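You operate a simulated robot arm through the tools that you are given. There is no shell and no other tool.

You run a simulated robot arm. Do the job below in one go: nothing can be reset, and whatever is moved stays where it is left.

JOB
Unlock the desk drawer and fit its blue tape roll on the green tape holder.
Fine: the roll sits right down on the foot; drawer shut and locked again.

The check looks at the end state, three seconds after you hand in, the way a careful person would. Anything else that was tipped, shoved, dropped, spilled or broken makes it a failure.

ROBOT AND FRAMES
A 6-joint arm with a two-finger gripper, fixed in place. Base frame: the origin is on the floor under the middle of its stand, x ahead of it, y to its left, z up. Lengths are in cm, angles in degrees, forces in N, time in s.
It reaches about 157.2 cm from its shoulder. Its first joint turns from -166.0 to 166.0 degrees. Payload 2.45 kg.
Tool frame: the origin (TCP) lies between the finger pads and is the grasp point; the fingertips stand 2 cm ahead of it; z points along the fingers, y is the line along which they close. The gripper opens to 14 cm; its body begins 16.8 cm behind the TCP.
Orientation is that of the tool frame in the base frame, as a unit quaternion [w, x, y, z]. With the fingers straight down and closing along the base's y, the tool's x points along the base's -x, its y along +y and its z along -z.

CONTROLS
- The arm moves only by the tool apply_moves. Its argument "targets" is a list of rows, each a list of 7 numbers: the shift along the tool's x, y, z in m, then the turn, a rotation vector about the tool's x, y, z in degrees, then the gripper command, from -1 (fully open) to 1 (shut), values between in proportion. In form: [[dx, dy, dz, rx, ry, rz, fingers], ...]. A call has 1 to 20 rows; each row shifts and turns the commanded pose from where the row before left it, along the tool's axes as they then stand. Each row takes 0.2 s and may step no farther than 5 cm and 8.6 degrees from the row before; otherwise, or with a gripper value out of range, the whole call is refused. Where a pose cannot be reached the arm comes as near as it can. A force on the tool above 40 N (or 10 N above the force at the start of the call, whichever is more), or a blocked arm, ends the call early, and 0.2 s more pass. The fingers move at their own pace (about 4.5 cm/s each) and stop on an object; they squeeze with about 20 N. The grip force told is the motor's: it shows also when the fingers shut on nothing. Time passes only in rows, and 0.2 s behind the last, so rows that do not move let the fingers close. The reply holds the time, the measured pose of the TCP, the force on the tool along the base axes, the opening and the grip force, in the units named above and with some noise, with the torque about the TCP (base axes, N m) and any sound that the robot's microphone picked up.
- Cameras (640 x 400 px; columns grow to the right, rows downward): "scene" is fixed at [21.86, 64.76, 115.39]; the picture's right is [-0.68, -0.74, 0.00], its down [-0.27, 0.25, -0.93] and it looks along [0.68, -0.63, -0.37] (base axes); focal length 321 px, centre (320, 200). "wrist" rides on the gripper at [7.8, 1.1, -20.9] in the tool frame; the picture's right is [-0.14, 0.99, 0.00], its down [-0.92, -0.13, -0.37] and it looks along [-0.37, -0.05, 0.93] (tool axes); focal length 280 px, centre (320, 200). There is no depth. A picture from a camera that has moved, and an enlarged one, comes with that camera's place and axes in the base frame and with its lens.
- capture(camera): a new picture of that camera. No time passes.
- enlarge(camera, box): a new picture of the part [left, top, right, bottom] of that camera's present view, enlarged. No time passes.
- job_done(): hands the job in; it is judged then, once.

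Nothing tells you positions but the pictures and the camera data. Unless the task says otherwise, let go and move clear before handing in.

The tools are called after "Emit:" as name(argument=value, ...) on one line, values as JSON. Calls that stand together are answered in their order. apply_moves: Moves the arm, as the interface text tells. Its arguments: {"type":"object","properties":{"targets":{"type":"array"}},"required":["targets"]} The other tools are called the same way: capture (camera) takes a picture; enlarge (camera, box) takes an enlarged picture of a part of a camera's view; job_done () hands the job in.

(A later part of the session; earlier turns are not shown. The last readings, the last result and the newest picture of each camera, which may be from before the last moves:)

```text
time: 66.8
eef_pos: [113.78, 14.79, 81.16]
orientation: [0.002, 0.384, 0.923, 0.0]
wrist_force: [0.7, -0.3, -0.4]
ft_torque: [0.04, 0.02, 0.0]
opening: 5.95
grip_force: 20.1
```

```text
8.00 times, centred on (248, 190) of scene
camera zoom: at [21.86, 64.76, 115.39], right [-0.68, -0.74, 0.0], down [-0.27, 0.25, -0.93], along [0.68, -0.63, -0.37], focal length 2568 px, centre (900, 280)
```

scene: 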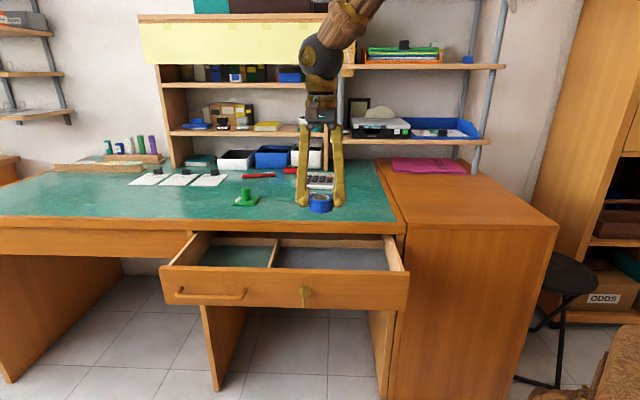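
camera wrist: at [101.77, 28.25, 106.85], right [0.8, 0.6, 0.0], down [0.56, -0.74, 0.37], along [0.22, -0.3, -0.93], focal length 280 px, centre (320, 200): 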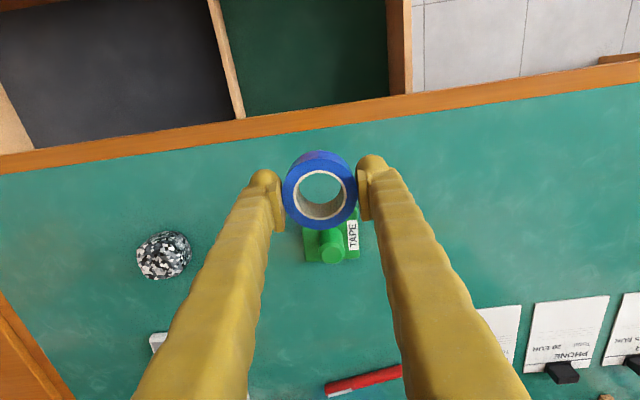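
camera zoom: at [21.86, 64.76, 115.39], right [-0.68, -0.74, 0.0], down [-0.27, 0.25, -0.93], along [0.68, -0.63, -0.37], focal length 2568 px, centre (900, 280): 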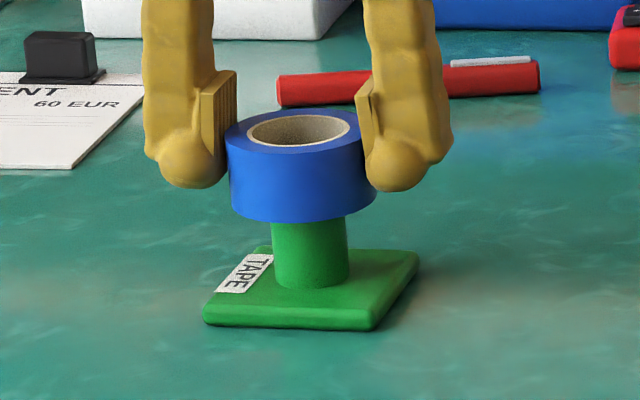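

The post is entering the hole, nearly centred. I'll nudge 0.07 cm and go further down.

Emit:
apply_moves(targets=[[0, -0.0007, 0.003, 0, 0, 0, 0.6], [0, 0, 0.005, 0, 0, 0, 0.6], [0, 0, 0.005, 0, 0, 0, 0.6], [0, 0, 0.005, 0, 0, 0, 0.6], [0, 0, 0, 0, 0, 0, 0.6]])

Emit:
enlarge(camera="wrist", box=[280, 155, 360, 225])

Emit:
enlarge(camera="scene", box=[225, 165, 270, 215])

```text
time: 68.0
eef_pos: [113.66, 14.71, 79.24]
orientation: [0.001, 0.384, 0.923, 0.0]
wrist_force: [0.0, 0.1, -0.1]
ft_torque: [0.0, -0.03, 0.0]
opening: 5.97
grip_force: 20.1
```

```text
5.71 times, centred on (320, 190) of wrist
camera zoom: at [108.92, 21.06, 100.11], right [0.8, 0.6, 0.0], down [0.56, -0.74, 0.37], along [0.22, -0.3, -0.93], focal length 1602 px, centre (320, 257)
```

zoom: 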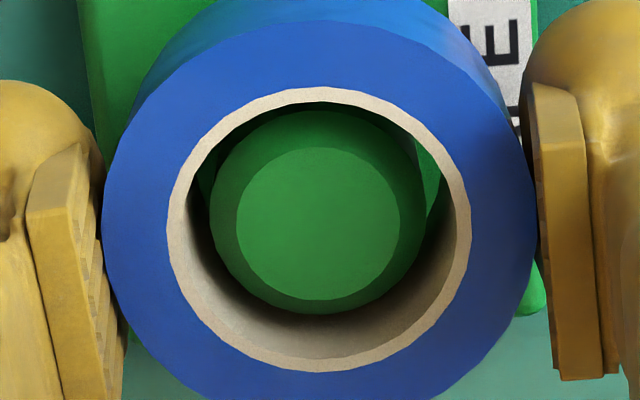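

```text
8.00 times, centred on (248, 190) of scene
camera zoom: at [21.86, 64.76, 115.39], right [-0.68, -0.74, 0.0], down [-0.27, 0.25, -0.93], along [0.68, -0.63, -0.37], focal length 2568 px, centre (900, 280)
```

zoom: 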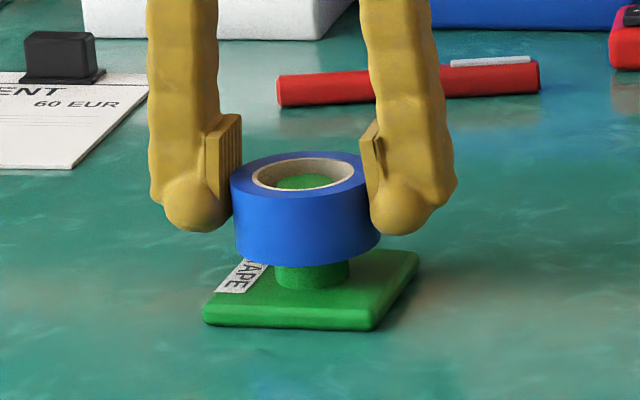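

The post is inside the roll and nothing touches. I'll continue down to the foot.

Emit:
apply_moves(targets=[[0, 0, 0.004, 0, 0, 0, 0.6], [0, 0, 0.004, 0, 0, 0, 0.6], [0, 0, 0.004, 0, 0, 0, 0.6], [0, 0, 0, 0, 0, 0, 0.6]])

Emit:
enlarge(camera="scene", box=[225, 165, 270, 215])

```text
time: 69.0
eef_pos: [113.7, 14.79, 78.15]
orientation: [0.002, 0.384, 0.923, -0.001]
wrist_force: [0.2, 0.5, -0.1]
ft_torque: [0.02, 0.0, 0.01]
opening: 5.98
grip_force: 19.9
```

```text
8.00 times, centred on (248, 190) of scene
camera zoom: at [21.86, 64.76, 115.39], right [-0.68, -0.74, 0.0], down [-0.27, 0.25, -0.93], along [0.68, -0.63, -0.37], focal length 2568 px, centre (900, 280)
```

zoom: 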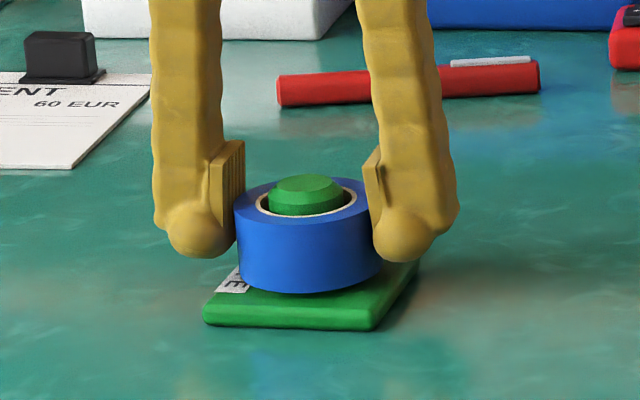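

Emit:
apply_moves(targets=[[0, 0, 0.002, 0, 0, 0, 0.6], [0, 0, 0.001, 0, 0, 0, 0.6], [0, 0, 0, 0, 0, 0, 0.6]])

Emit:
enlarge(camera="scene", box=[230, 185, 260, 210])

```text
time: 69.8
eef_pos: [113.62, 14.81, 77.64]
orientation: [0.002, 0.384, 0.923, 0.0]
wrist_force: [-0.2, 0.0, -0.6]
ft_torque: [-0.02, -0.02, 0.03]
opening: 5.96
grip_force: 20.6
```

```text
16.00 times, centred on (245, 198) of scene
camera zoom: at [21.86, 64.76, 115.39], right [-0.68, -0.74, 0.0], down [-0.27, 0.25, -0.93], along [0.68, -0.63, -0.37], focal length 5136 px, centre (1520, 240)
```

zoom: 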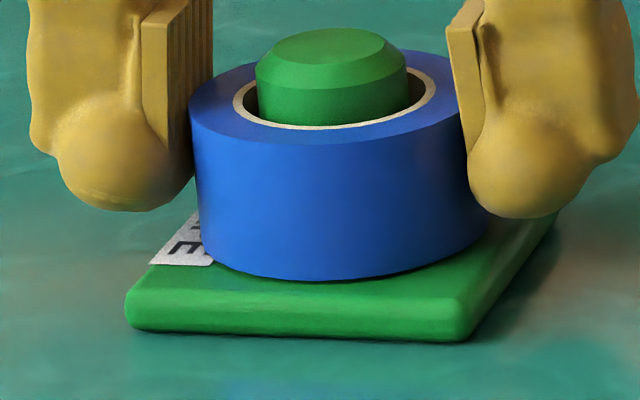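

Emit:
apply_moves(targets=[[0, 0, 0.001, 0, 0, 0, 0.6], [0, 0, 0.001, 0, 0, 0, 0.6], [0, 0, 0, 0, 0, 0, 0.6]])

Emit:
enlarge(camera="scene", box=[230, 185, 260, 210])

```text
time: 70.6
eef_pos: [113.69, 14.76, 77.74]
orientation: [0.002, 0.384, 0.924, -0.001]
wrist_force: [-3.8, 1.7, 11.9]
ft_torque: [0.01, 0.1, -0.02]
opening: 5.96
grip_force: 19.9
```

```text
16.00 times, centred on (245, 198) of scene
camera zoom: at [21.86, 64.76, 115.39], right [-0.68, -0.74, 0.0], down [-0.27, 0.25, -0.93], along [0.68, -0.63, -0.37], focal length 5136 px, centre (1520, 240)
```

zoom: 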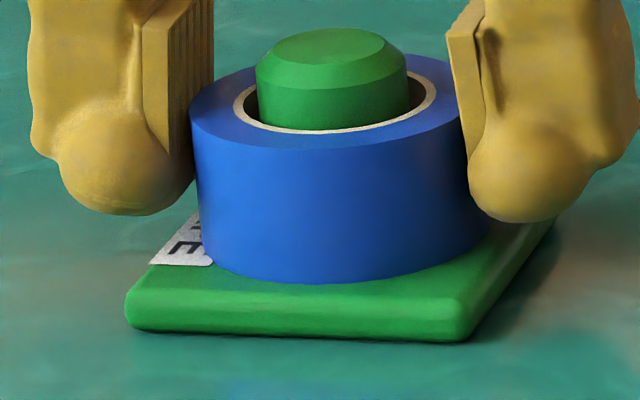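

Contact at 12 N: the roll is down on the foot. I'll unload slightly and open the fingers just enough, then rise.

Emit:
apply_moves(targets=[[0, 0, -0.0007, 0, 0, 0, 0.6], [0, 0, 0, 0, 0, 0, 0.13], [0, 0, 0, 0, 0, 0, 0.05], [0, 0, 0, 0, 0, 0, -0.05], [0, 0, 0, 0, 0, 0, -0.1], [0, 0, 0, 0, 0, 0, -0.1]])

Emit:
enlarge(camera="wrist", box=[250, 140, 390, 250])

Emit:
enlarge(camera="scene", box=[225, 175, 265, 215])

```text
time: 72.0
eef_pos: [113.65, 14.67, 77.68]
orientation: [0.002, 0.383, 0.924, 0.0]
wrist_force: [-0.4, 0.4, -0.1]
ft_torque: [-0.03, -0.04, 0.01]
opening: 7.68
grip_force: 0.0
```

```text
3.64 times, centred on (320, 195) of wrist
camera zoom: at [108.94, 20.97, 98.51], right [0.8, 0.6, 0.0], down [0.56, -0.74, 0.37], along [0.22, -0.3, -0.93], focal length 1020 px, centre (320, 218)
```

zoom: 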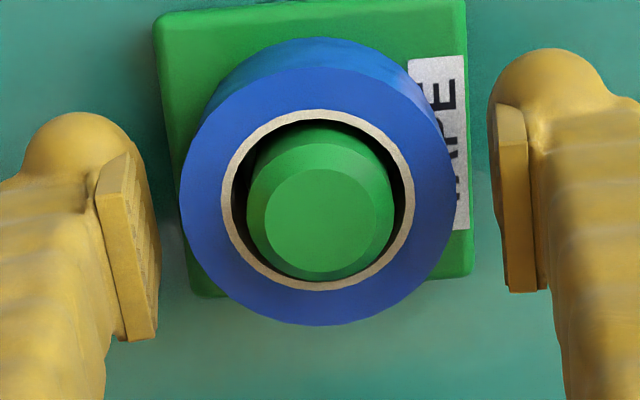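

```text
10.00 times, centred on (245, 195) of scene
camera zoom: at [21.86, 64.76, 115.39], right [-0.68, -0.74, 0.0], down [-0.27, 0.25, -0.93], along [0.68, -0.63, -0.37], focal length 3210 px, centre (1070, 250)
```

zoom: 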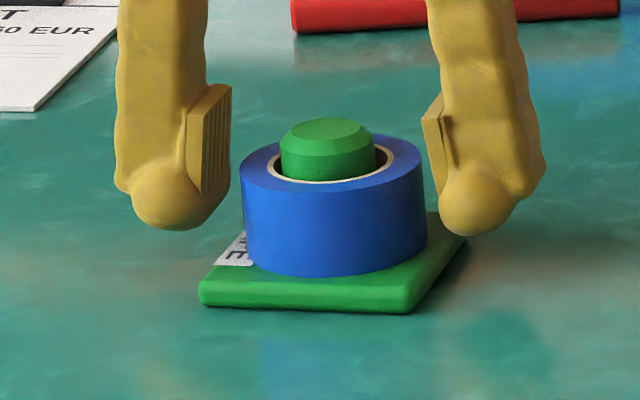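

The roll is seated on the foot with the post through it. Next I'll rise straight up and back away from the desk to get ready to shut the drawer.

Emit:
apply_moves(targets=[[0, 0, -0.01, 0, 0, 0, -0.1], [0, 0, -0.03, 0, 0, 0, -0.1], [0, 0, -0.04, 0, 0, 0, -0.1], [0, 0, -0.05, 0, 0, 0, -0.1], [0, 0, -0.05, 0, 0, 0, 0.2], [0.03, -0.01, -0.03, 0, 0, 0, 0.5], [0.045, -0.015, 0, 0, 0, 0, 0.5], [0.045, -0.015, 0, 0, 0, 0, 0.5], [0.045, -0.015, 0, 0, 0, 0, 0.5], [0.045, -0.015, 0, 0, 0, 0, 0.5], [0.045, -0.015, 0, 0, 0, 0, 0.5], [0.045, -0.015, 0, 0, 0, 0, 0.5], [0.045, -0.015, 0, 0, 0, 0, 0.5], [0.045, -0.015, 0, 0, 0, 0, 0.5], [0.045, -0.015, 0, 0, 0, 0, 0.5], [0, 0, 0, 0, 0, 0, 0.5]])

Emit:
capture(camera="scene")

Emit:
capture(camera="wrist")

Emit:
enlarge(camera="scene", box=[220, 170, 330, 215])

```text
time: 75.4
eef_pos: [72.65, 35.35, 98.8]
orientation: [0.002, 0.384, 0.923, -0.001]
wrist_force: [-0.4, -0.3, 0.0]
ft_torque: [0.02, 0.02, 0.01]
opening: 3.49
grip_force: 0.1
```

```text
taken
```

scene: 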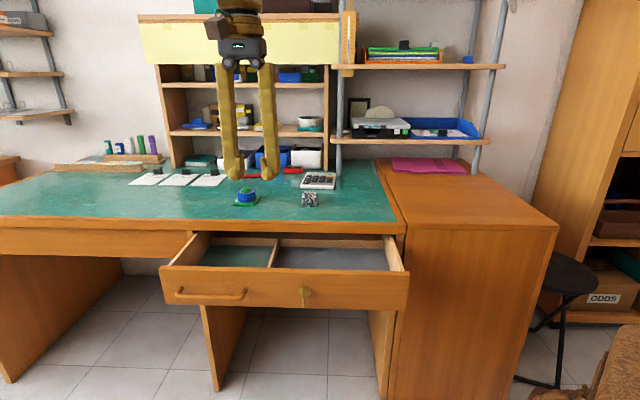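

```text
taken
camera wrist: at [67.94, 41.66, 119.56], right [0.8, 0.6, 0.0], down [0.56, -0.74, 0.37], along [0.22, -0.3, -0.93], focal length 280 px, centre (320, 200)
```

wrist: 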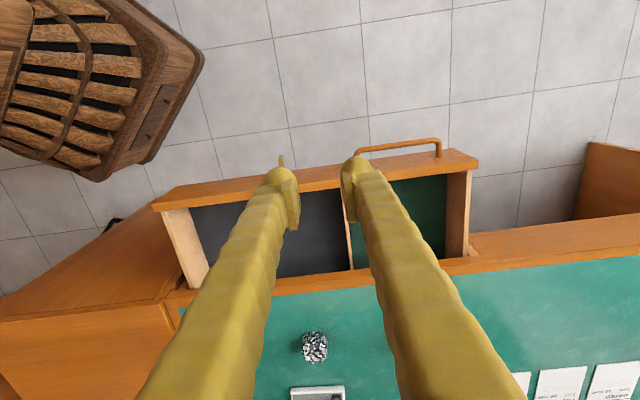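

```text
5.82 times, centred on (275, 192) of scene
camera zoom: at [21.86, 64.76, 115.39], right [-0.68, -0.74, 0.0], down [-0.27, 0.25, -0.93], along [0.68, -0.63, -0.37], focal length 1868 px, centre (582, 244)
```

zoom: 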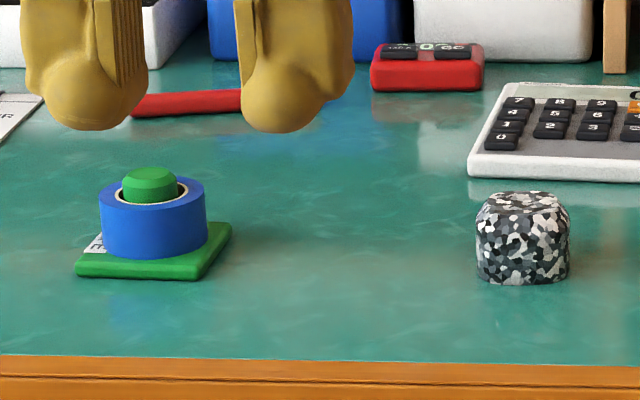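

The roll is seated and everything else on the desk looks undisturbed. Now I'll rotate the hand back and tip it forward to push the drawer shut.

Emit:
apply_moves(targets=[[0.02, 0, 0, 0, 0, -8.5, 0.8], [0, 0, 0, 0, 0, -8.5, 1], [0, 0, 0, 0, 0, -8.5, 1], [0, 0, 0, 0, 0, -8.5, 1], [0, 0, 0, 0, 0, -8.5, 1], [0, 0, 0, 0, 0, -8.5, 1], [0, 0, 0, 0, 0, -8.5, 1], [0, 0, 0, 0, 0, -8.5, 1], [0, 0, 0, 0, 0, -8.5, 1], [0, 0, 0, 0, 0, -8.5, 1], [0, 0, 0, 0, 0, -5, 1], [0, 0, 0, 0, 0, 0, 1]])

Emit:
apply_moves(targets=[[0, 0, 0, 8.5, 0, 0, 1], [0, 0, 0, 8.5, 0, 0, 1], [0, 0, 0, 8.5, 0, 0, 1], [0, 0, 0, 8.5, 0, 0, 1], [0, 0, 0, 8.5, 0, 0, 1], [0, 0, 0, 8.5, 0, 0, 1], [0, 0, 0, 8.5, 0, 0, 1], [0, 0, 0, 8.5, 0, 0, 1], [0, 0, 0, 8.5, 0, 0, 1], [0, 0, 0, 8.5, 0, 0, 1], [0, 0, 0, 5, 0, 0, 1], [0, 0, 0, 0, 0, 0, 1]])

Emit:
capture(camera="wrist")

Emit:
capture(camera="scene")

```text
time: 78.0
eef_pos: [71.32, 36.8, 98.59]
orientation: [0.0, -0.382, 0.924, -0.001]
wrist_force: [-0.1, 0.7, 0.2]
ft_torque: [0.01, -0.02, 0.0]
opening: 0.0
grip_force: 19.7
```

```text
time: 80.6
eef_pos: [71.25, 36.83, 98.61]
orientation: [-0.27, 0.268, -0.653, 0.655]
wrist_force: [-0.1, 0.7, -0.3]
ft_torque: [0.01, 0.01, -0.04]
opening: 0.0
grip_force: 19.8
```

```text
taken
camera wrist: at [50.98, 46.03, 97.42], right [0.1, 0.09, -0.99], down [0.39, 0.91, 0.13], along [0.91, -0.4, 0.05], focal length 280 px, centre (320, 200)
```

wrist: 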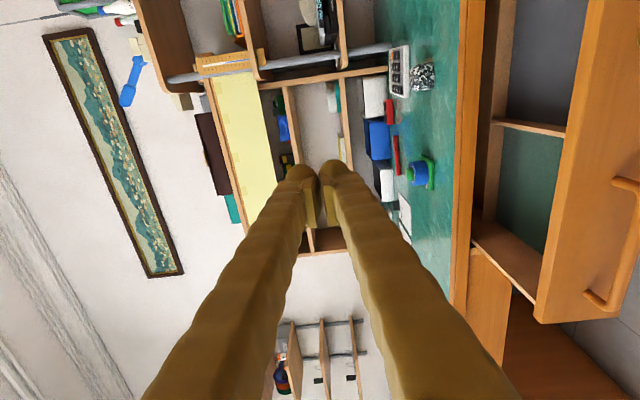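

```text
taken
```

scene: 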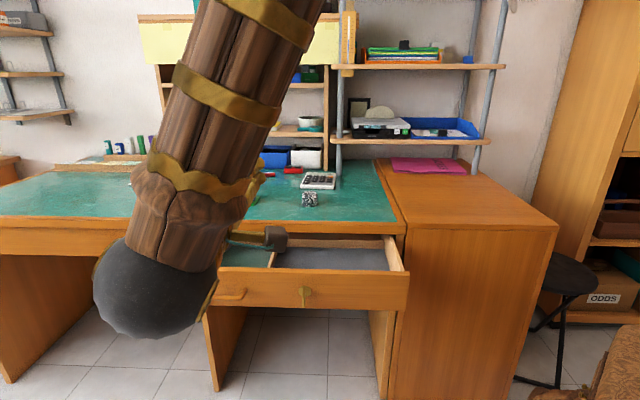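

Emit:
apply_moves(targets=[[0, 0.042, 0, 0, 0, 0, 1], [0, 0.042, 0, 0, 0, 0, 1], [0, 0.042, 0, 0, 0, 0, 1], [0, 0.042, 0, 0, 0, 0, 1], [0, 0.042, 0, 0, 0, 0, 1], [0, 0.042, 0, 0, 0, 0, 1], [0, 0.042, 0, 0, 0, 0, 1], [0, 0.042, 0, 0, 0, 0, 1], [0, 0, 0, 0, 0, 0, 1]])

Emit:
apply_moves(targets=[[0, 0, 0, 0, 0, -8.5, 1], [0, 0, 0, 0, 0, -8.5, 1], [0, 0, 0, 0, 0, -8.5, 1], [0, 0, 0, 0, 0, -8.5, 1], [0, 0, 0, 0, 0, -8.5, 1], [0, 0, 0, 0, 0, -8.5, 1], [0, 0, 0, 0, 0, -8.5, 1], [0, 0, 0, 0, 0, -8.5, 1], [0, 0, 0, 0, 0, -8.5, 1], [0, 0, 0, 0, 0, -8.5, 1], [0, 0, 0, 0, 0, -5, 1], [0, 0, 0, 0, 0, 0, 1]])

Emit:
capture(camera="wrist")

Emit:
capture(camera="scene")

```text
time: 82.6
eef_pos: [71.18, 36.54, 64.93]
orientation: [-0.269, 0.269, -0.653, 0.655]
wrist_force: [-0.4, -0.3, -0.3]
ft_torque: [0.01, 0.02, -0.02]
opening: 0.0
grip_force: 20.0
```

```text
time: 85.2
eef_pos: [71.55, 36.71, 64.95]
orientation: [0.272, 0.652, -0.27, 0.654]
wrist_force: [-0.4, 0.9, 0.8]
ft_torque: [0.03, -0.01, 0.0]
opening: 0.0
grip_force: 20.2
```

```text
taken
camera wrist: at [55.9, 50.75, 72.69], right [-0.7, -0.7, -0.14], down [-0.17, 0.35, -0.92], along [0.69, -0.62, -0.36], focal length 280 px, centre (320, 200)
```

wrist: 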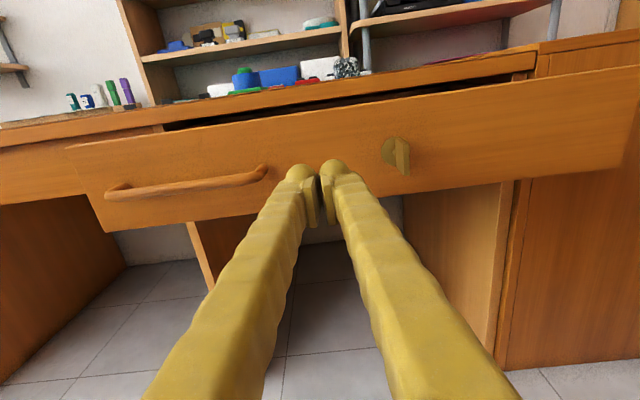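

```text
taken
```

scene: 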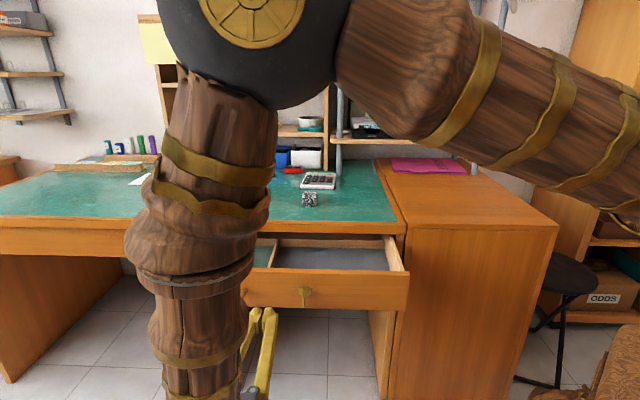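

The closed fingertips face the drawer front between handle and key. I'll push the drawer in steadily.

Emit:
apply_moves(targets=[[0, 0, 0.02, 0, 0, 0, 1], [0, 0, 0.02, 0, 0, 0, 1], [0, 0, 0.02, 0, 0, 0, 1], [0, 0, 0.01, 0, 0, 0, 1], [0, 0, 0.006, 0, 0, 0, 1], [0, 0, 0.006, 0, 0, 0, 1], [0, 0, 0.006, 0, 0, 0, 1], [0, 0, 0.006, 0, 0, 0, 1], [0, 0, 0.01, 0, 0, 0, 1], [0, 0, 0.01, 0, 0, 0, 1], [0, 0, 0.01, 0, 0, 0, 1], [0, 0, 0.01, 0, 0, 0, 1], [0, 0, 0.01, 0, 0, 0, 1]])

Emit:
capture(camera="wrist")

```text
time: 88.0
eef_pos: [81.51, 26.6, 65.01]
orientation: [0.272, 0.652, -0.271, 0.654]
wrist_force: [0.5, -0.1, -0.3]
ft_torque: [-0.03, -0.01, 0.01]
opening: 0.0
grip_force: 29.4
```

```text
taken
camera wrist: at [66.04, 40.52, 72.8], right [-0.7, -0.7, -0.14], down [-0.17, 0.35, -0.92], along [0.69, -0.62, -0.36], focal length 280 px, centre (320, 200)
```

wrist: 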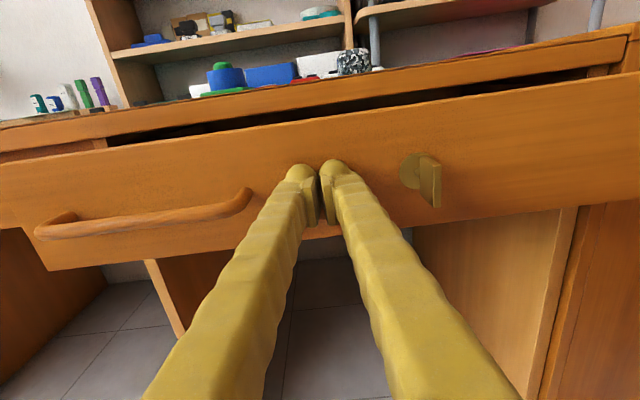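

Emit:
apply_moves(targets=[[0, 0, 0.012, 0, 0, 0, 1], [0, 0, 0.012, 0, 0, 0, 1], [0, 0, 0.012, 0, 0, 0, 1], [0, 0, 0.012, 0, 0, 0, 1], [0, 0, 0.012, 0, 0, 0, 1], [0, 0, 0.012, 0, 0, 0, 1], [0, 0, 0.012, 0, 0, 0, 1], [0, 0, 0.012, 0, 0, 0, 1], [0, 0, 0.012, 0, 0, 0, 1], [0, 0, 0.01, 0, 0, 0, 1], [0, 0, 0, 0, 0, 0, 1]])

Emit:
capture(camera="wrist")

Emit:
capture(camera="scene")

```text
time: 90.4
eef_pos: [89.9, 18.08, 64.92]
orientation: [0.271, 0.652, -0.271, 0.654]
wrist_force: [0.6, -0.2, 0.0]
ft_torque: [0.0, 0.03, 0.0]
opening: 0.0
grip_force: 29.6
```

```text
taken
camera wrist: at [74.36, 32.06, 72.73], right [-0.7, -0.7, -0.14], down [-0.17, 0.35, -0.92], along [0.69, -0.62, -0.36], focal length 280 px, centre (320, 200)
```

wrist: 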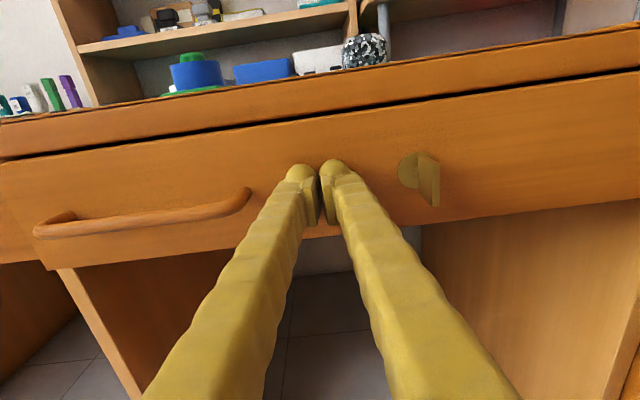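

```text
taken
```

scene: 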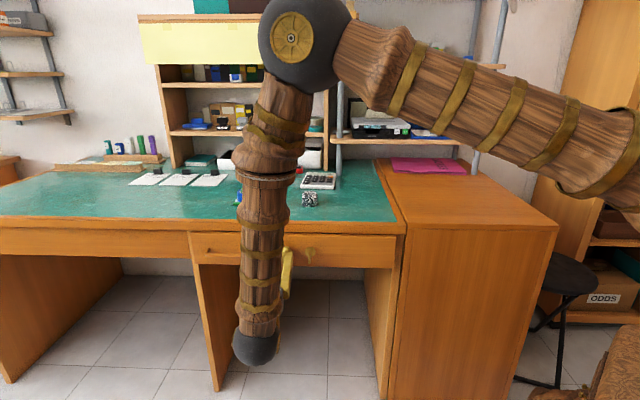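

Nearly shut; I'll go slower for the last few centimetres until it meets the stop.

Emit:
apply_moves(targets=[[0, 0, 0.005, 0, 0, 0, 1], [0, 0, 0.005, 0, 0, 0, 1], [0, 0, 0.005, 0, 0, 0, 1], [0, 0, 0.005, 0, 0, 0, 1], [0, 0, 0.004, 0, 0, 0, 1], [0, 0, 0.003, 0, 0, 0, 1], [0, 0, 0.003, 0, 0, 0, 1], [0, 0, 0.003, 0, 0, 0, 1], [0, 0, 0.003, 0, 0, 0, 1], [0, 0, 0.003, 0, 0, 0, 1], [0, 0, 0, 0, 0, 0, 1]])

Emit:
capture(camera="wrist")

```text
time: 92.3
eef_pos: [91.87, 15.88, 65.08]
orientation: [0.272, 0.652, -0.27, 0.653]
wrist_force: [-2.9, 2.7, 1.5]
ft_torque: [-0.07, 0.07, 0.02]
opening: 0.62
grip_force: 29.1
stopped in row 9: the force on the tool passed its limit at 51 N (the readings are from after the stop); the commanded pose is now the measured one
```

```text
taken
camera wrist: at [76.44, 29.93, 72.77], right [-0.7, -0.7, -0.14], down [-0.17, 0.35, -0.92], along [0.69, -0.62, -0.36], focal length 280 px, centre (320, 200)
```

wrist: 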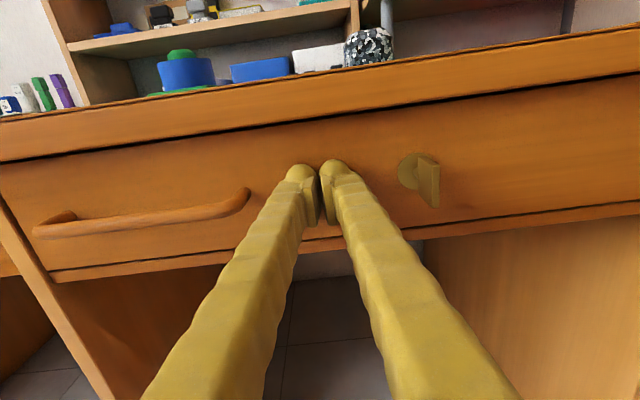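

The drawer hit its stop (front face at n≈-55.7). I'll back off, shift over in front of the key, and look.

Emit:
apply_moves(targets=[[0, 0, -0.02, 0, 0, 0, 1], [0, 0, -0.03, 0, 0, 0, 0.7], [0, 0, -0.03, 0, 0, 0, 0.5], [0, 0.03, 0, 0, 0, 0, 0.5], [0, 0.03, 0, 0, 0, 0, 0.5], [0, 0.022, 0, 0, 0, 0, 0.5], [0, 0, 0, 0, 0, 0, 0.5]])

Emit:
capture(camera="wrist")

Emit:
enlarge(camera="wrist", box=[250, 100, 390, 220])

Emit:
capture(camera="scene")

```text
time: 93.9
eef_pos: [80.37, 15.91, 64.96]
orientation: [0.272, 0.652, -0.27, 0.654]
wrist_force: [-1.3, 0.3, -0.4]
ft_torque: [0.01, 0.0, 0.01]
opening: 3.52
grip_force: 0.1
```

```text
taken
camera wrist: at [64.92, 29.88, 72.67], right [-0.7, -0.7, -0.14], down [-0.17, 0.35, -0.92], along [0.69, -0.62, -0.36], focal length 280 px, centre (320, 200)
```

wrist: 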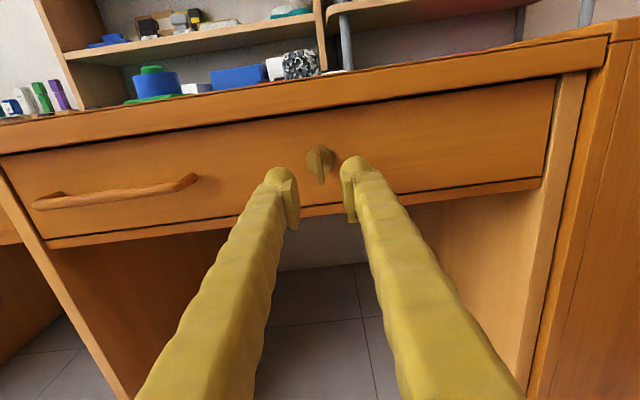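

```text
3.33 times, centred on (320, 160) of wrist
camera zoom: at [64.92, 29.88, 72.67], right [-0.7, -0.7, -0.14], down [-0.17, 0.35, -0.92], along [0.69, -0.62, -0.36], focal length 935 px, centre (320, 333)
```

zoom: 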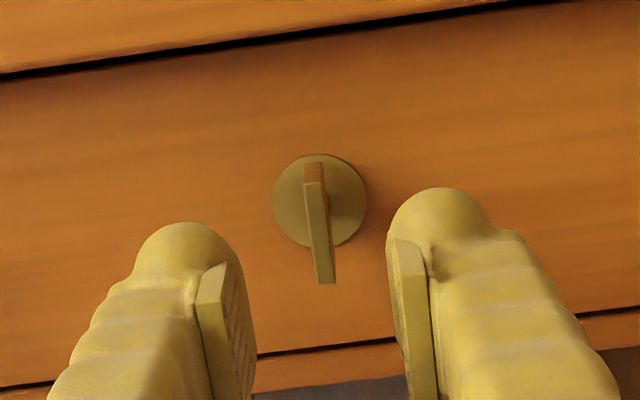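

```text
taken
```

scene: 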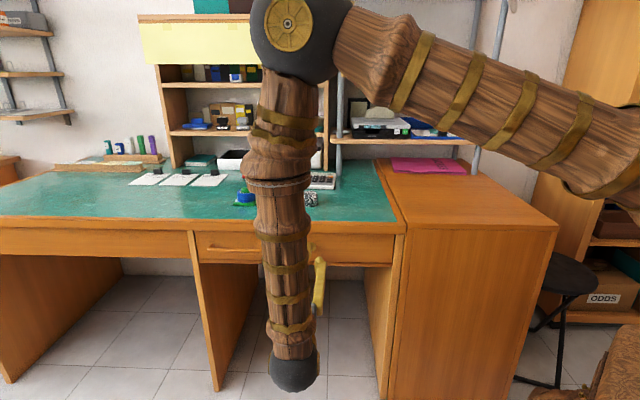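

The drawer looks fully shut and the key plate is still vertical, almost dead ahead. I'll align with its axis and advance.

Emit:
apply_moves(targets=[[0.003, 0.0005, 0.015, 0, 0, 0, 0.5], [0, 0, 0.015, 0, 0, 0, 0.55], [0, 0, 0.015, 0, 0, 0, 0.6], [0, 0, 0.01, 0, 0, 0, 0.6], [0, 0, 0, 0, 0, 0, 0.6]])

Emit:
enlarge(camera="wrist", box=[250, 120, 390, 240])

```text
time: 95.1
eef_pos: [84.32, 11.84, 65.3]
orientation: [0.273, 0.652, -0.271, 0.653]
wrist_force: [-0.5, -0.5, -0.5]
ft_torque: [0.02, 0.05, 0.02]
opening: 2.79
grip_force: 0.0
```

```text
3.33 times, centred on (320, 180) of wrist
camera zoom: at [68.84, 25.9, 73.04], right [-0.7, -0.7, -0.14], down [-0.17, 0.35, -0.92], along [0.69, -0.62, -0.36], focal length 935 px, centre (320, 267)
```

zoom: 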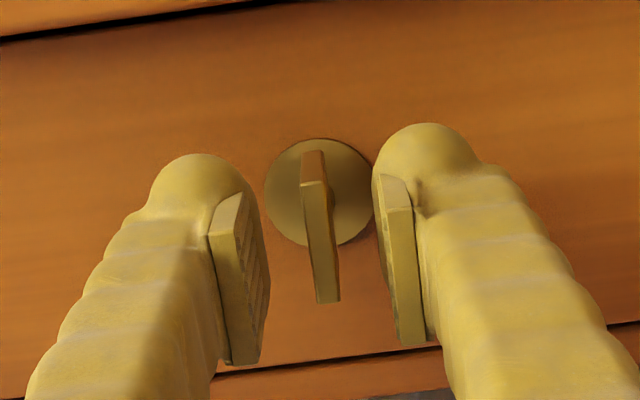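

Well aligned. I'll go in 1.4 cm and close on the plate.

Emit:
apply_moves(targets=[[0, -0.0003, 0.005, 0, 0, 0, 0.6], [0, 0, 0.005, 0, 0, 0, 0.6], [0, 0, 0.004, 0, 0, 0, 0.6], [0, 0, 0, 0, 0, 0, 0.8], [0, 0, 0, 0, 0, 0, 1.0], [0, 0, 0, 0, 0, 0, 1.0], [0, 0, 0, 0, 0, 0, 1.0]])

Emit:
enlarge(camera="wrist", box=[250, 120, 390, 240])

```text
time: 96.7
eef_pos: [85.35, 10.79, 65.33]
orientation: [0.273, 0.652, -0.271, 0.653]
wrist_force: [-2.6, -6.0, 0.5]
ft_torque: [0.02, -0.07, -0.06]
opening: 0.56
grip_force: 33.6
```

```text
3.33 times, centred on (320, 180) of wrist
camera zoom: at [69.87, 24.87, 73.1], right [-0.7, -0.7, -0.14], down [-0.17, 0.35, -0.92], along [0.69, -0.62, -0.36], focal length 935 px, centre (320, 267)
```

zoom: 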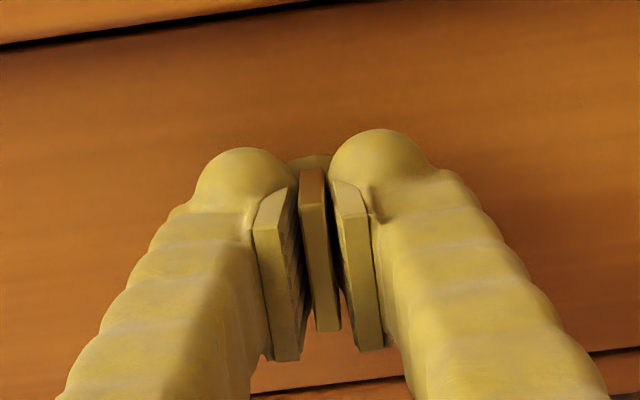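

Gripped cleanly with low forces. Now I'll turn clockwise toward locked, in small steps.

Emit:
apply_moves(targets=[[0, 0, 0, 0, 0, 4, 1.0], [0, 0, 0, 0, 0, 4, 1.0], [0, 0, 0, 0, 0, 4, 1.0], [0, 0, 0, 0, 0, 4, 1.0], [0, 0, 0, 0, 0, 4, 1.0], [0, 0, 0, 0, 0, 0, 1.0]])

```text
time: 98.1
eef_pos: [85.31, 10.86, 65.42]
orientation: [0.155, 0.595, -0.38, 0.691]
wrist_force: [-12.3, -9.8, 3.8]
ft_torque: [0.04, 0.01, -0.12]
opening: 0.6
grip_force: 33.9
```

Emit:
apply_moves(targets=[[0.0003, 0.0006, 0, 0, 0, 4, 1.0], [0, 0, 0, 0, 0, 4, 1.0], [0, 0, 0, 0, 0, 4, 1.0], [0, 0, 0, 0, 0, 4, 1.0], [0, 0, 0, 0, 0, 4, 1.0], [0, 0, 0, 0, 0, 0, 1.0]])

```text
time: 99.5
eef_pos: [85.34, 10.87, 65.36]
orientation: [0.032, 0.52, -0.479, 0.707]
wrist_force: [4.1, 0.6, -4.3]
ft_torque: [0.06, 0.06, 0.04]
opening: 0.6
grip_force: 33.8
```

Emit:
apply_moves(targets=[[0, 0, 0, 0, 0, 4, 1.0], [0, 0, 0, 0, 0, 4, 1.0], [0, 0, 0, 0, 0, 4, 1.0], [0, 0, 0, 0, 0, 4, 1.0], [0, 0, 0, 0, 0, 4, 1.0], [0, 0, 0, 0, 0, 0, 1.0]])

Emit:
enlarge(camera="wrist", box=[250, 120, 390, 240])

```text
time: 100.9
eef_pos: [85.42, 10.81, 65.36]
orientation: [-0.092, 0.429, -0.56, 0.702]
wrist_force: [14.9, 22.0, -1.5]
ft_torque: [0.09, 0.05, 0.33]
opening: 0.61
grip_force: 33.0
```

```text
3.33 times, centred on (320, 180) of wrist
camera zoom: at [65.45, 20.42, 68.25], right [-0.26, -0.27, -0.93], down [0.35, 0.87, -0.35], along [0.9, -0.42, -0.14], focal length 935 px, centre (320, 267)
```

zoom: 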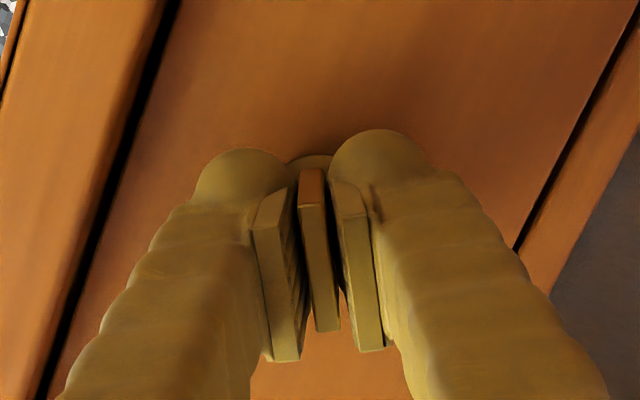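

Emit:
apply_moves(targets=[[-0.001, -0.0006, 0, 0, 0, 3, 1.0], [0, 0, 0, 0, 0, 4, 1.0], [0, 0, 0, 0, 0, 4, 1.0], [0, 0, 0, 0, 0, 0, 1.0]])

```text
time: 101.9
eef_pos: [85.29, 10.85, 65.36]
orientation: [-0.158, 0.373, -0.6, 0.69]
wrist_force: [6.3, 6.9, 18.7]
ft_torque: [-0.12, -0.17, -0.03]
opening: 0.59
grip_force: 33.5
```

Emit:
apply_moves(targets=[[-0.0002, -0.001, 0, 0, 0, 3, 1.0], [0, 0, 0, 0, 0, 4, 1.0], [0, -0.0002, 0, 0, 0, 4, 1.0], [0, 0, 0, 0, 0, 0, 1.0]])

```text
time: 102.9
eef_pos: [85.29, 10.87, 65.4]
orientation: [-0.222, 0.314, -0.633, 0.672]
wrist_force: [-9.3, -11.7, -0.2]
ft_torque: [-0.01, -0.02, -0.18]
opening: 0.59
grip_force: 34.0
```

Emit:
apply_moves(targets=[[0.0004, 0, 0, 0, 0, 3, 1.0], [0, 0, 0, 0, 0, 3, 1.0], [0, 0, 0, 0, 0, 3, 1.0], [0, 0, 0, 0, 0, 0, 1.0]])

Emit:
enlarge(camera="wrist", box=[250, 120, 390, 240])

```text
time: 103.9
eef_pos: [85.49, 10.8, 65.42]
orientation: [0.275, -0.264, 0.655, -0.652]
wrist_force: [-18.7, -17.2, -13.9]
ft_torque: [-0.14, 0.32, -0.31]
opening: 0.6
grip_force: 34.0
```

```text
3.33 times, centred on (320, 180) of wrist
camera zoom: at [65.15, 20.15, 64.12], right [0.11, 0.11, -0.99], down [0.39, 0.91, 0.14], along [0.91, -0.4, 0.06], focal length 935 px, centre (320, 267)
```

zoom: 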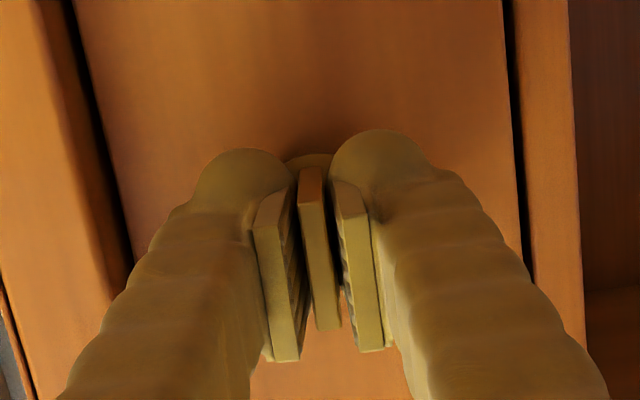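

At level now with torque starting to build (stop). I'll ease the side force and press 3° more to be sure it's against the stop.

Emit:
apply_moves(targets=[[0.001, 0.0006, 0, 0, 0, 0, 1.0], [0, 0, 0, 0, 0, 1.5, 1.0], [0, 0, 0, 0, 0, 1.5, 1.0], [0, 0, 0, 0, 0, 0, 1.0]])

```text
time: 104.9
eef_pos: [85.25, 10.92, 65.54]
orientation: [0.292, -0.248, 0.661, -0.645]
wrist_force: [-3.1, -5.3, -19.5]
ft_torque: [-0.42, 0.7, -0.08]
opening: 0.6
grip_force: 34.2
```

Firm stop (0.79 N·m), matching the original locked position. I'll relax, release, back away and inspect.

Emit:
apply_moves(targets=[[0, 0.0007, 0, 0, 0, -2.5, 1.0], [0, 0.0003, 0, 0, 0, 0, 1.0], [0, 0, 0, 0, 0, 0, 0.85], [0, 0, 0, 0, 0, 0, 0.6], [0, 0, 0, 0, 0, 0, 0.5], [0, 0, 0, 0, 0, 0, 0.5], [0, 0, -0.01, 0, 0, 0, 0.5], [0, 0, -0.02, 0, 0, 0, 0.5], [0, 0, -0.03, 0, 0, 0, 0.5], [0, 0, -0.03, 0, 0, 0, 0.5], [0, 0, 0, 0, 0, 0, 0.5]])

Emit:
capture(camera="wrist")

Emit:
enlarge(camera="wrist", box=[250, 100, 390, 220])

```text
time: 107.3
eef_pos: [79.1, 17.16, 65.3]
orientation: [0.277, -0.26, 0.656, -0.652]
wrist_force: [-0.2, -0.9, 0.1]
ft_torque: [0.04, 0.01, 0.03]
opening: 3.51
grip_force: 0.1
```

```text
taken
camera wrist: at [58.86, 26.39, 63.95], right [0.12, 0.11, -0.99], down [0.39, 0.91, 0.15], along [0.91, -0.4, 0.06], focal length 280 px, centre (320, 200)
```

wrist: 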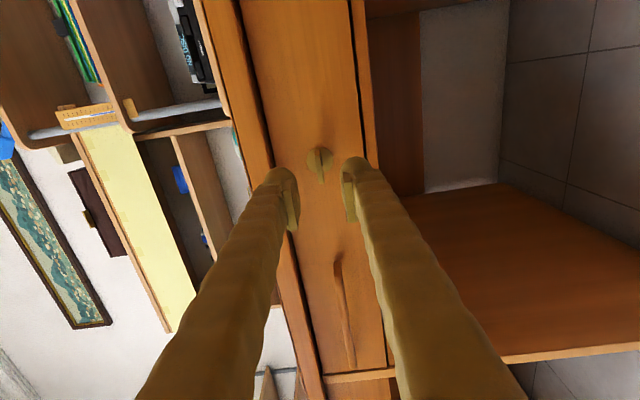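

```text
3.33 times, centred on (320, 160) of wrist
camera zoom: at [58.86, 26.39, 63.95], right [0.12, 0.11, -0.99], down [0.39, 0.91, 0.15], along [0.91, -0.4, 0.06], focal length 935 px, centre (320, 333)
```

zoom: 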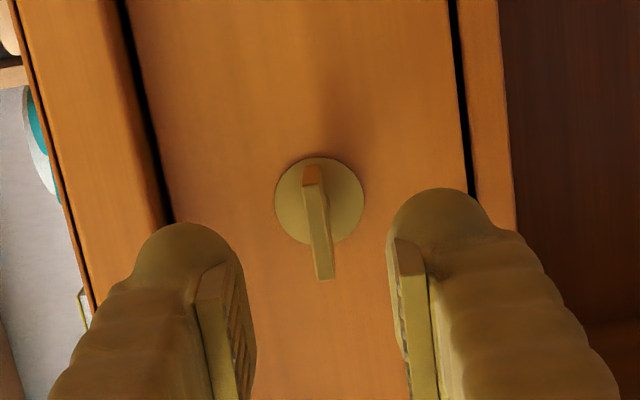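

The key is horizontal again. I'll retreat up and away, clear of the scene camera's view, then compare the drawer and key with the starting picture.

Emit:
apply_moves(targets=[[0, 0, -0.04, 0, 0, 0, 0.5], [0, 0, -0.04, 0, 0, 0, 0.5], [0, -0.045, 0, 0, 0, 0, 0.5], [0, -0.045, 0, 0, 0, 0, 0.5], [0, -0.045, 0, 0, 0, 0, 0.5], [0, -0.045, 0, 0, 0, 0, 0.5], [0, -0.045, 0, 0, 0, 0, 0.5], [0, -0.045, 0, 0, 0, 0, 0.5], [0, -0.045, 0, 0, 0, 0, 0.5], [0, -0.045, 0, 0, 0, 0, 0.5], [0, 0, 0, 0, 0, 0, 0.5]])

Emit:
capture(camera="scene")

Emit:
enlarge(camera="scene", box=[190, 160, 410, 290])

Emit:
enlarge(camera="scene", box=[280, 225, 360, 275])

```text
time: 109.7
eef_pos: [72.67, 22.28, 101.15]
orientation: [0.278, -0.261, 0.655, -0.652]
wrist_force: [0.1, 0.6, -0.9]
ft_torque: [0.02, 0.0, -0.01]
opening: 3.5
grip_force: 0.0
```

```text
taken
```

scene: 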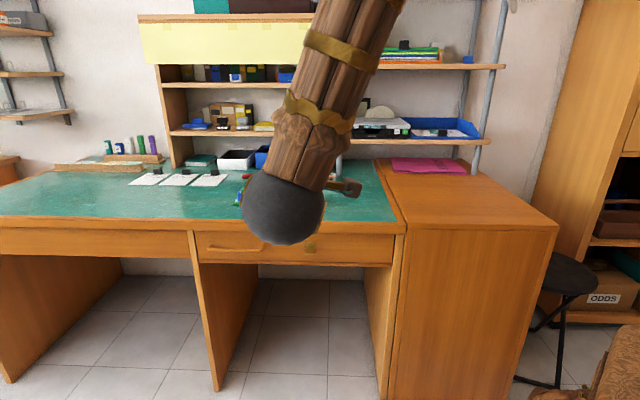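

```text
2.91 times, centred on (300, 225) of scene
camera zoom: at [21.86, 64.76, 115.39], right [-0.68, -0.74, 0.0], down [-0.27, 0.25, -0.93], along [0.68, -0.63, -0.37], focal length 934 px, centre (378, 127)
```

zoom: 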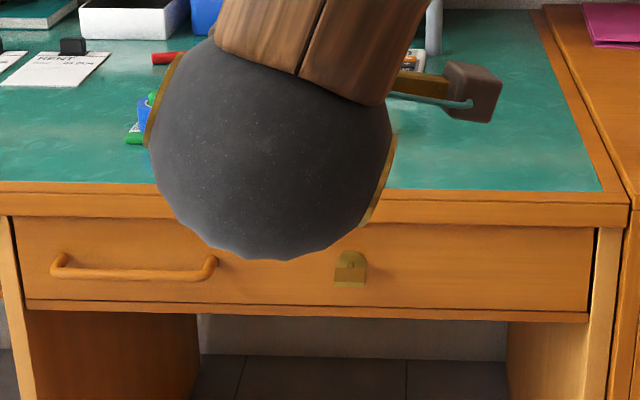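

```text
8.00 times, centred on (320, 250) of scene
camera zoom: at [21.86, 64.76, 115.39], right [-0.68, -0.74, 0.0], down [-0.27, 0.25, -0.93], along [0.68, -0.63, -0.37], focal length 2568 px, centre (320, -200)
```

zoom: 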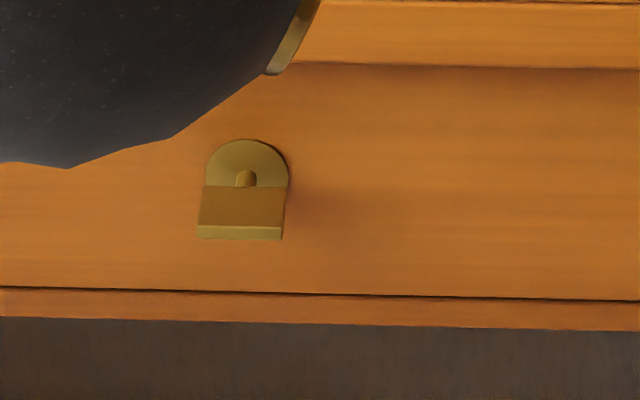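

Key and drawer match the starting picture almost exactly. To be sure the lock holds, I'll do a gentle tug on the handle, starting by moving in front of it.

Emit:
apply_moves(targets=[[0, 0, 0, 0, 0, -1, 0.4], [-0.0296, 0.03, 0, 0, 0, 0, 0.4], [-0.0296, 0.04, 0, 0, 0, 0, 0.4], [-0.0296, 0.04, 0, 0, 0, 0, 0.4], [-0.0296, 0.04, 0, 0, 0, 0, 0.4], [-0.0296, 0.04, 0, 0, 0, 0, 0.4], [-0.0296, 0.04, 0, 0, 0, 0, 0.4], [-0.0296, 0.04, 0, 0, 0, 0, 0.4], [-0.0296, 0.04, 0, 0, 0, 0, 0.4], [0, 0.0465, 0, 0, 0, 0, 0.4], [0, 0, 0.04, 0, 0, 0, 0.4], [0, 0, 0.035, 0, 0, 0, 0.4], [0, 0, 0, 0, 0, 0, 0.4]])

Emit:
capture(camera="wrist")

Emit:
enlarge(camera="wrist", box=[220, 90, 420, 250])

Emit:
enlarge(camera="scene", box=[220, 150, 340, 230])

```text
time: 112.5
eef_pos: [95.09, 33.83, 65.92]
orientation: [0.273, -0.267, 0.654, -0.653]
wrist_force: [-0.4, -0.5, -0.1]
ft_torque: [-0.02, 0.01, 0.0]
opening: 4.18
grip_force: 0.0
```

```text
taken
camera wrist: at [74.77, 43.05, 64.59], right [0.1, 0.1, -0.99], down [0.39, 0.91, 0.13], along [0.91, -0.4, 0.06], focal length 280 px, centre (320, 200)
```

wrist: 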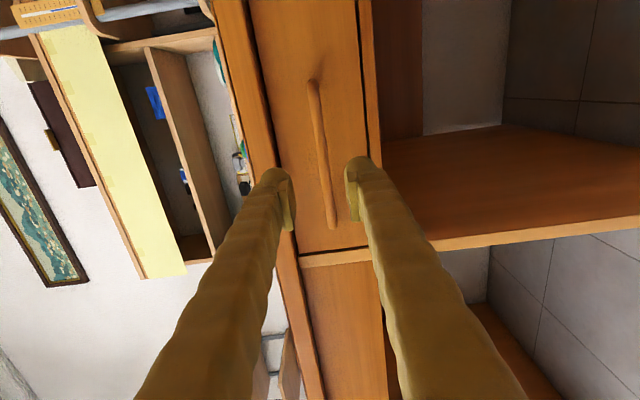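

```text
2.50 times, centred on (320, 170) of wrist
camera zoom: at [74.77, 43.05, 64.59], right [0.1, 0.1, -0.99], down [0.39, 0.91, 0.13], along [0.91, -0.4, 0.06], focal length 701 px, centre (320, 275)
```

zoom: 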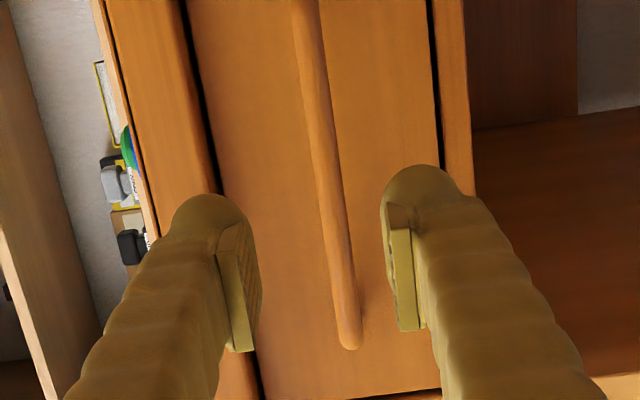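

```text
5.00 times, centred on (280, 190) of scene
camera zoom: at [21.86, 64.76, 115.39], right [-0.68, -0.74, 0.0], down [-0.27, 0.25, -0.93], along [0.68, -0.63, -0.37], focal length 1605 px, centre (520, 250)
```

zoom: 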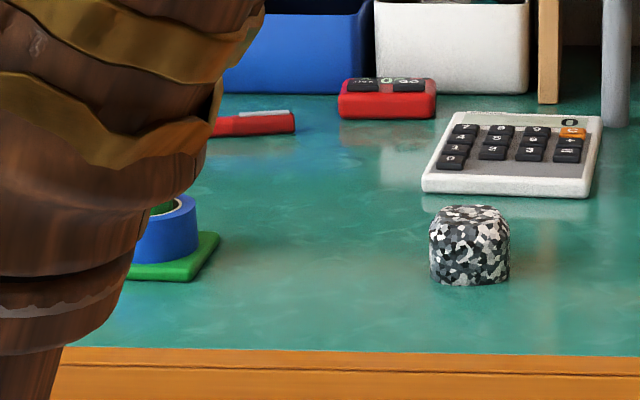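

Emit:
apply_moves(targets=[[0, 0.004, 0.02, 0, 0, 0, 0.5], [0, 0, 0.025, 0, 0, 0, 0.5], [0, 0, 0.025, 0, 0, 0, 0.5], [0, 0, 0.012, 0, 0, 0, 0.5], [0, 0, 0.008, 0, 0, 0, 0.5], [0, 0, 0, 0, 0, 0, 0.5]])

Emit:
enlarge(camera="wrist", box=[220, 90, 420, 250])

```text
time: 113.9
eef_pos: [101.31, 27.41, 65.31]
orientation: [-0.272, 0.268, -0.653, 0.654]
wrist_force: [0.2, 0.4, -0.1]
ft_torque: [-0.02, -0.02, 0.01]
opening: 3.52
grip_force: 0.1
```

```text
2.50 times, centred on (320, 170) of wrist
camera zoom: at [81.13, 36.7, 64.2], right [0.1, 0.1, -0.99], down [0.39, 0.91, 0.13], along [0.91, -0.4, 0.06], focal length 701 px, centre (320, 275)
```

zoom: 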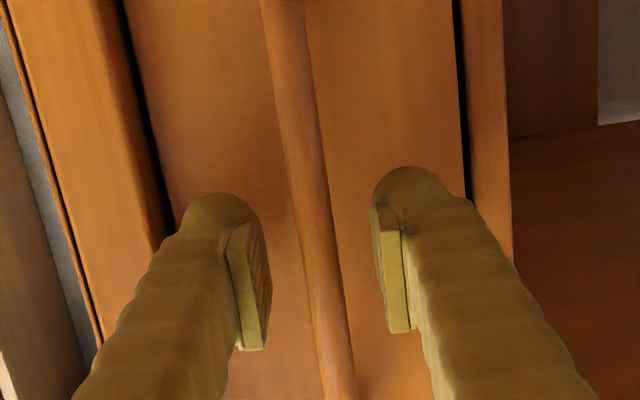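

Emit:
apply_moves(targets=[[0, 0, 0, 0, 0, 0, 0.65], [0, 0, 0, 0, 0, 0, 0.8], [0, 0, 0, 0, 0, 0, 1.0], [0, 0, 0, 0, 0, 0, 1.0], [0, 0, 0, 0, 0, 0, 1.0]])

```text
time: 115.1
eef_pos: [101.39, 27.42, 65.45]
orientation: [-0.272, 0.267, -0.654, 0.654]
wrist_force: [3.8, 0.5, -6.1]
ft_torque: [-0.38, 0.35, 0.03]
opening: 0.74
grip_force: 36.1
```

Handle gripped. Now a small tug of 0.2 cm.

Emit:
apply_moves(targets=[[0, 0, -0.001, 0, 0, 0, 1.0], [0, 0, -0.001, 0, 0, 0, 1.0], [0, 0, 0, 0, 0, 0, 1.0]])

```text
time: 115.9
eef_pos: [101.33, 27.62, 65.45]
orientation: [-0.272, 0.266, -0.654, 0.654]
wrist_force: [24.1, -10.7, -4.1]
ft_torque: [-0.44, 0.38, 0.05]
opening: 0.73
grip_force: 35.2
```

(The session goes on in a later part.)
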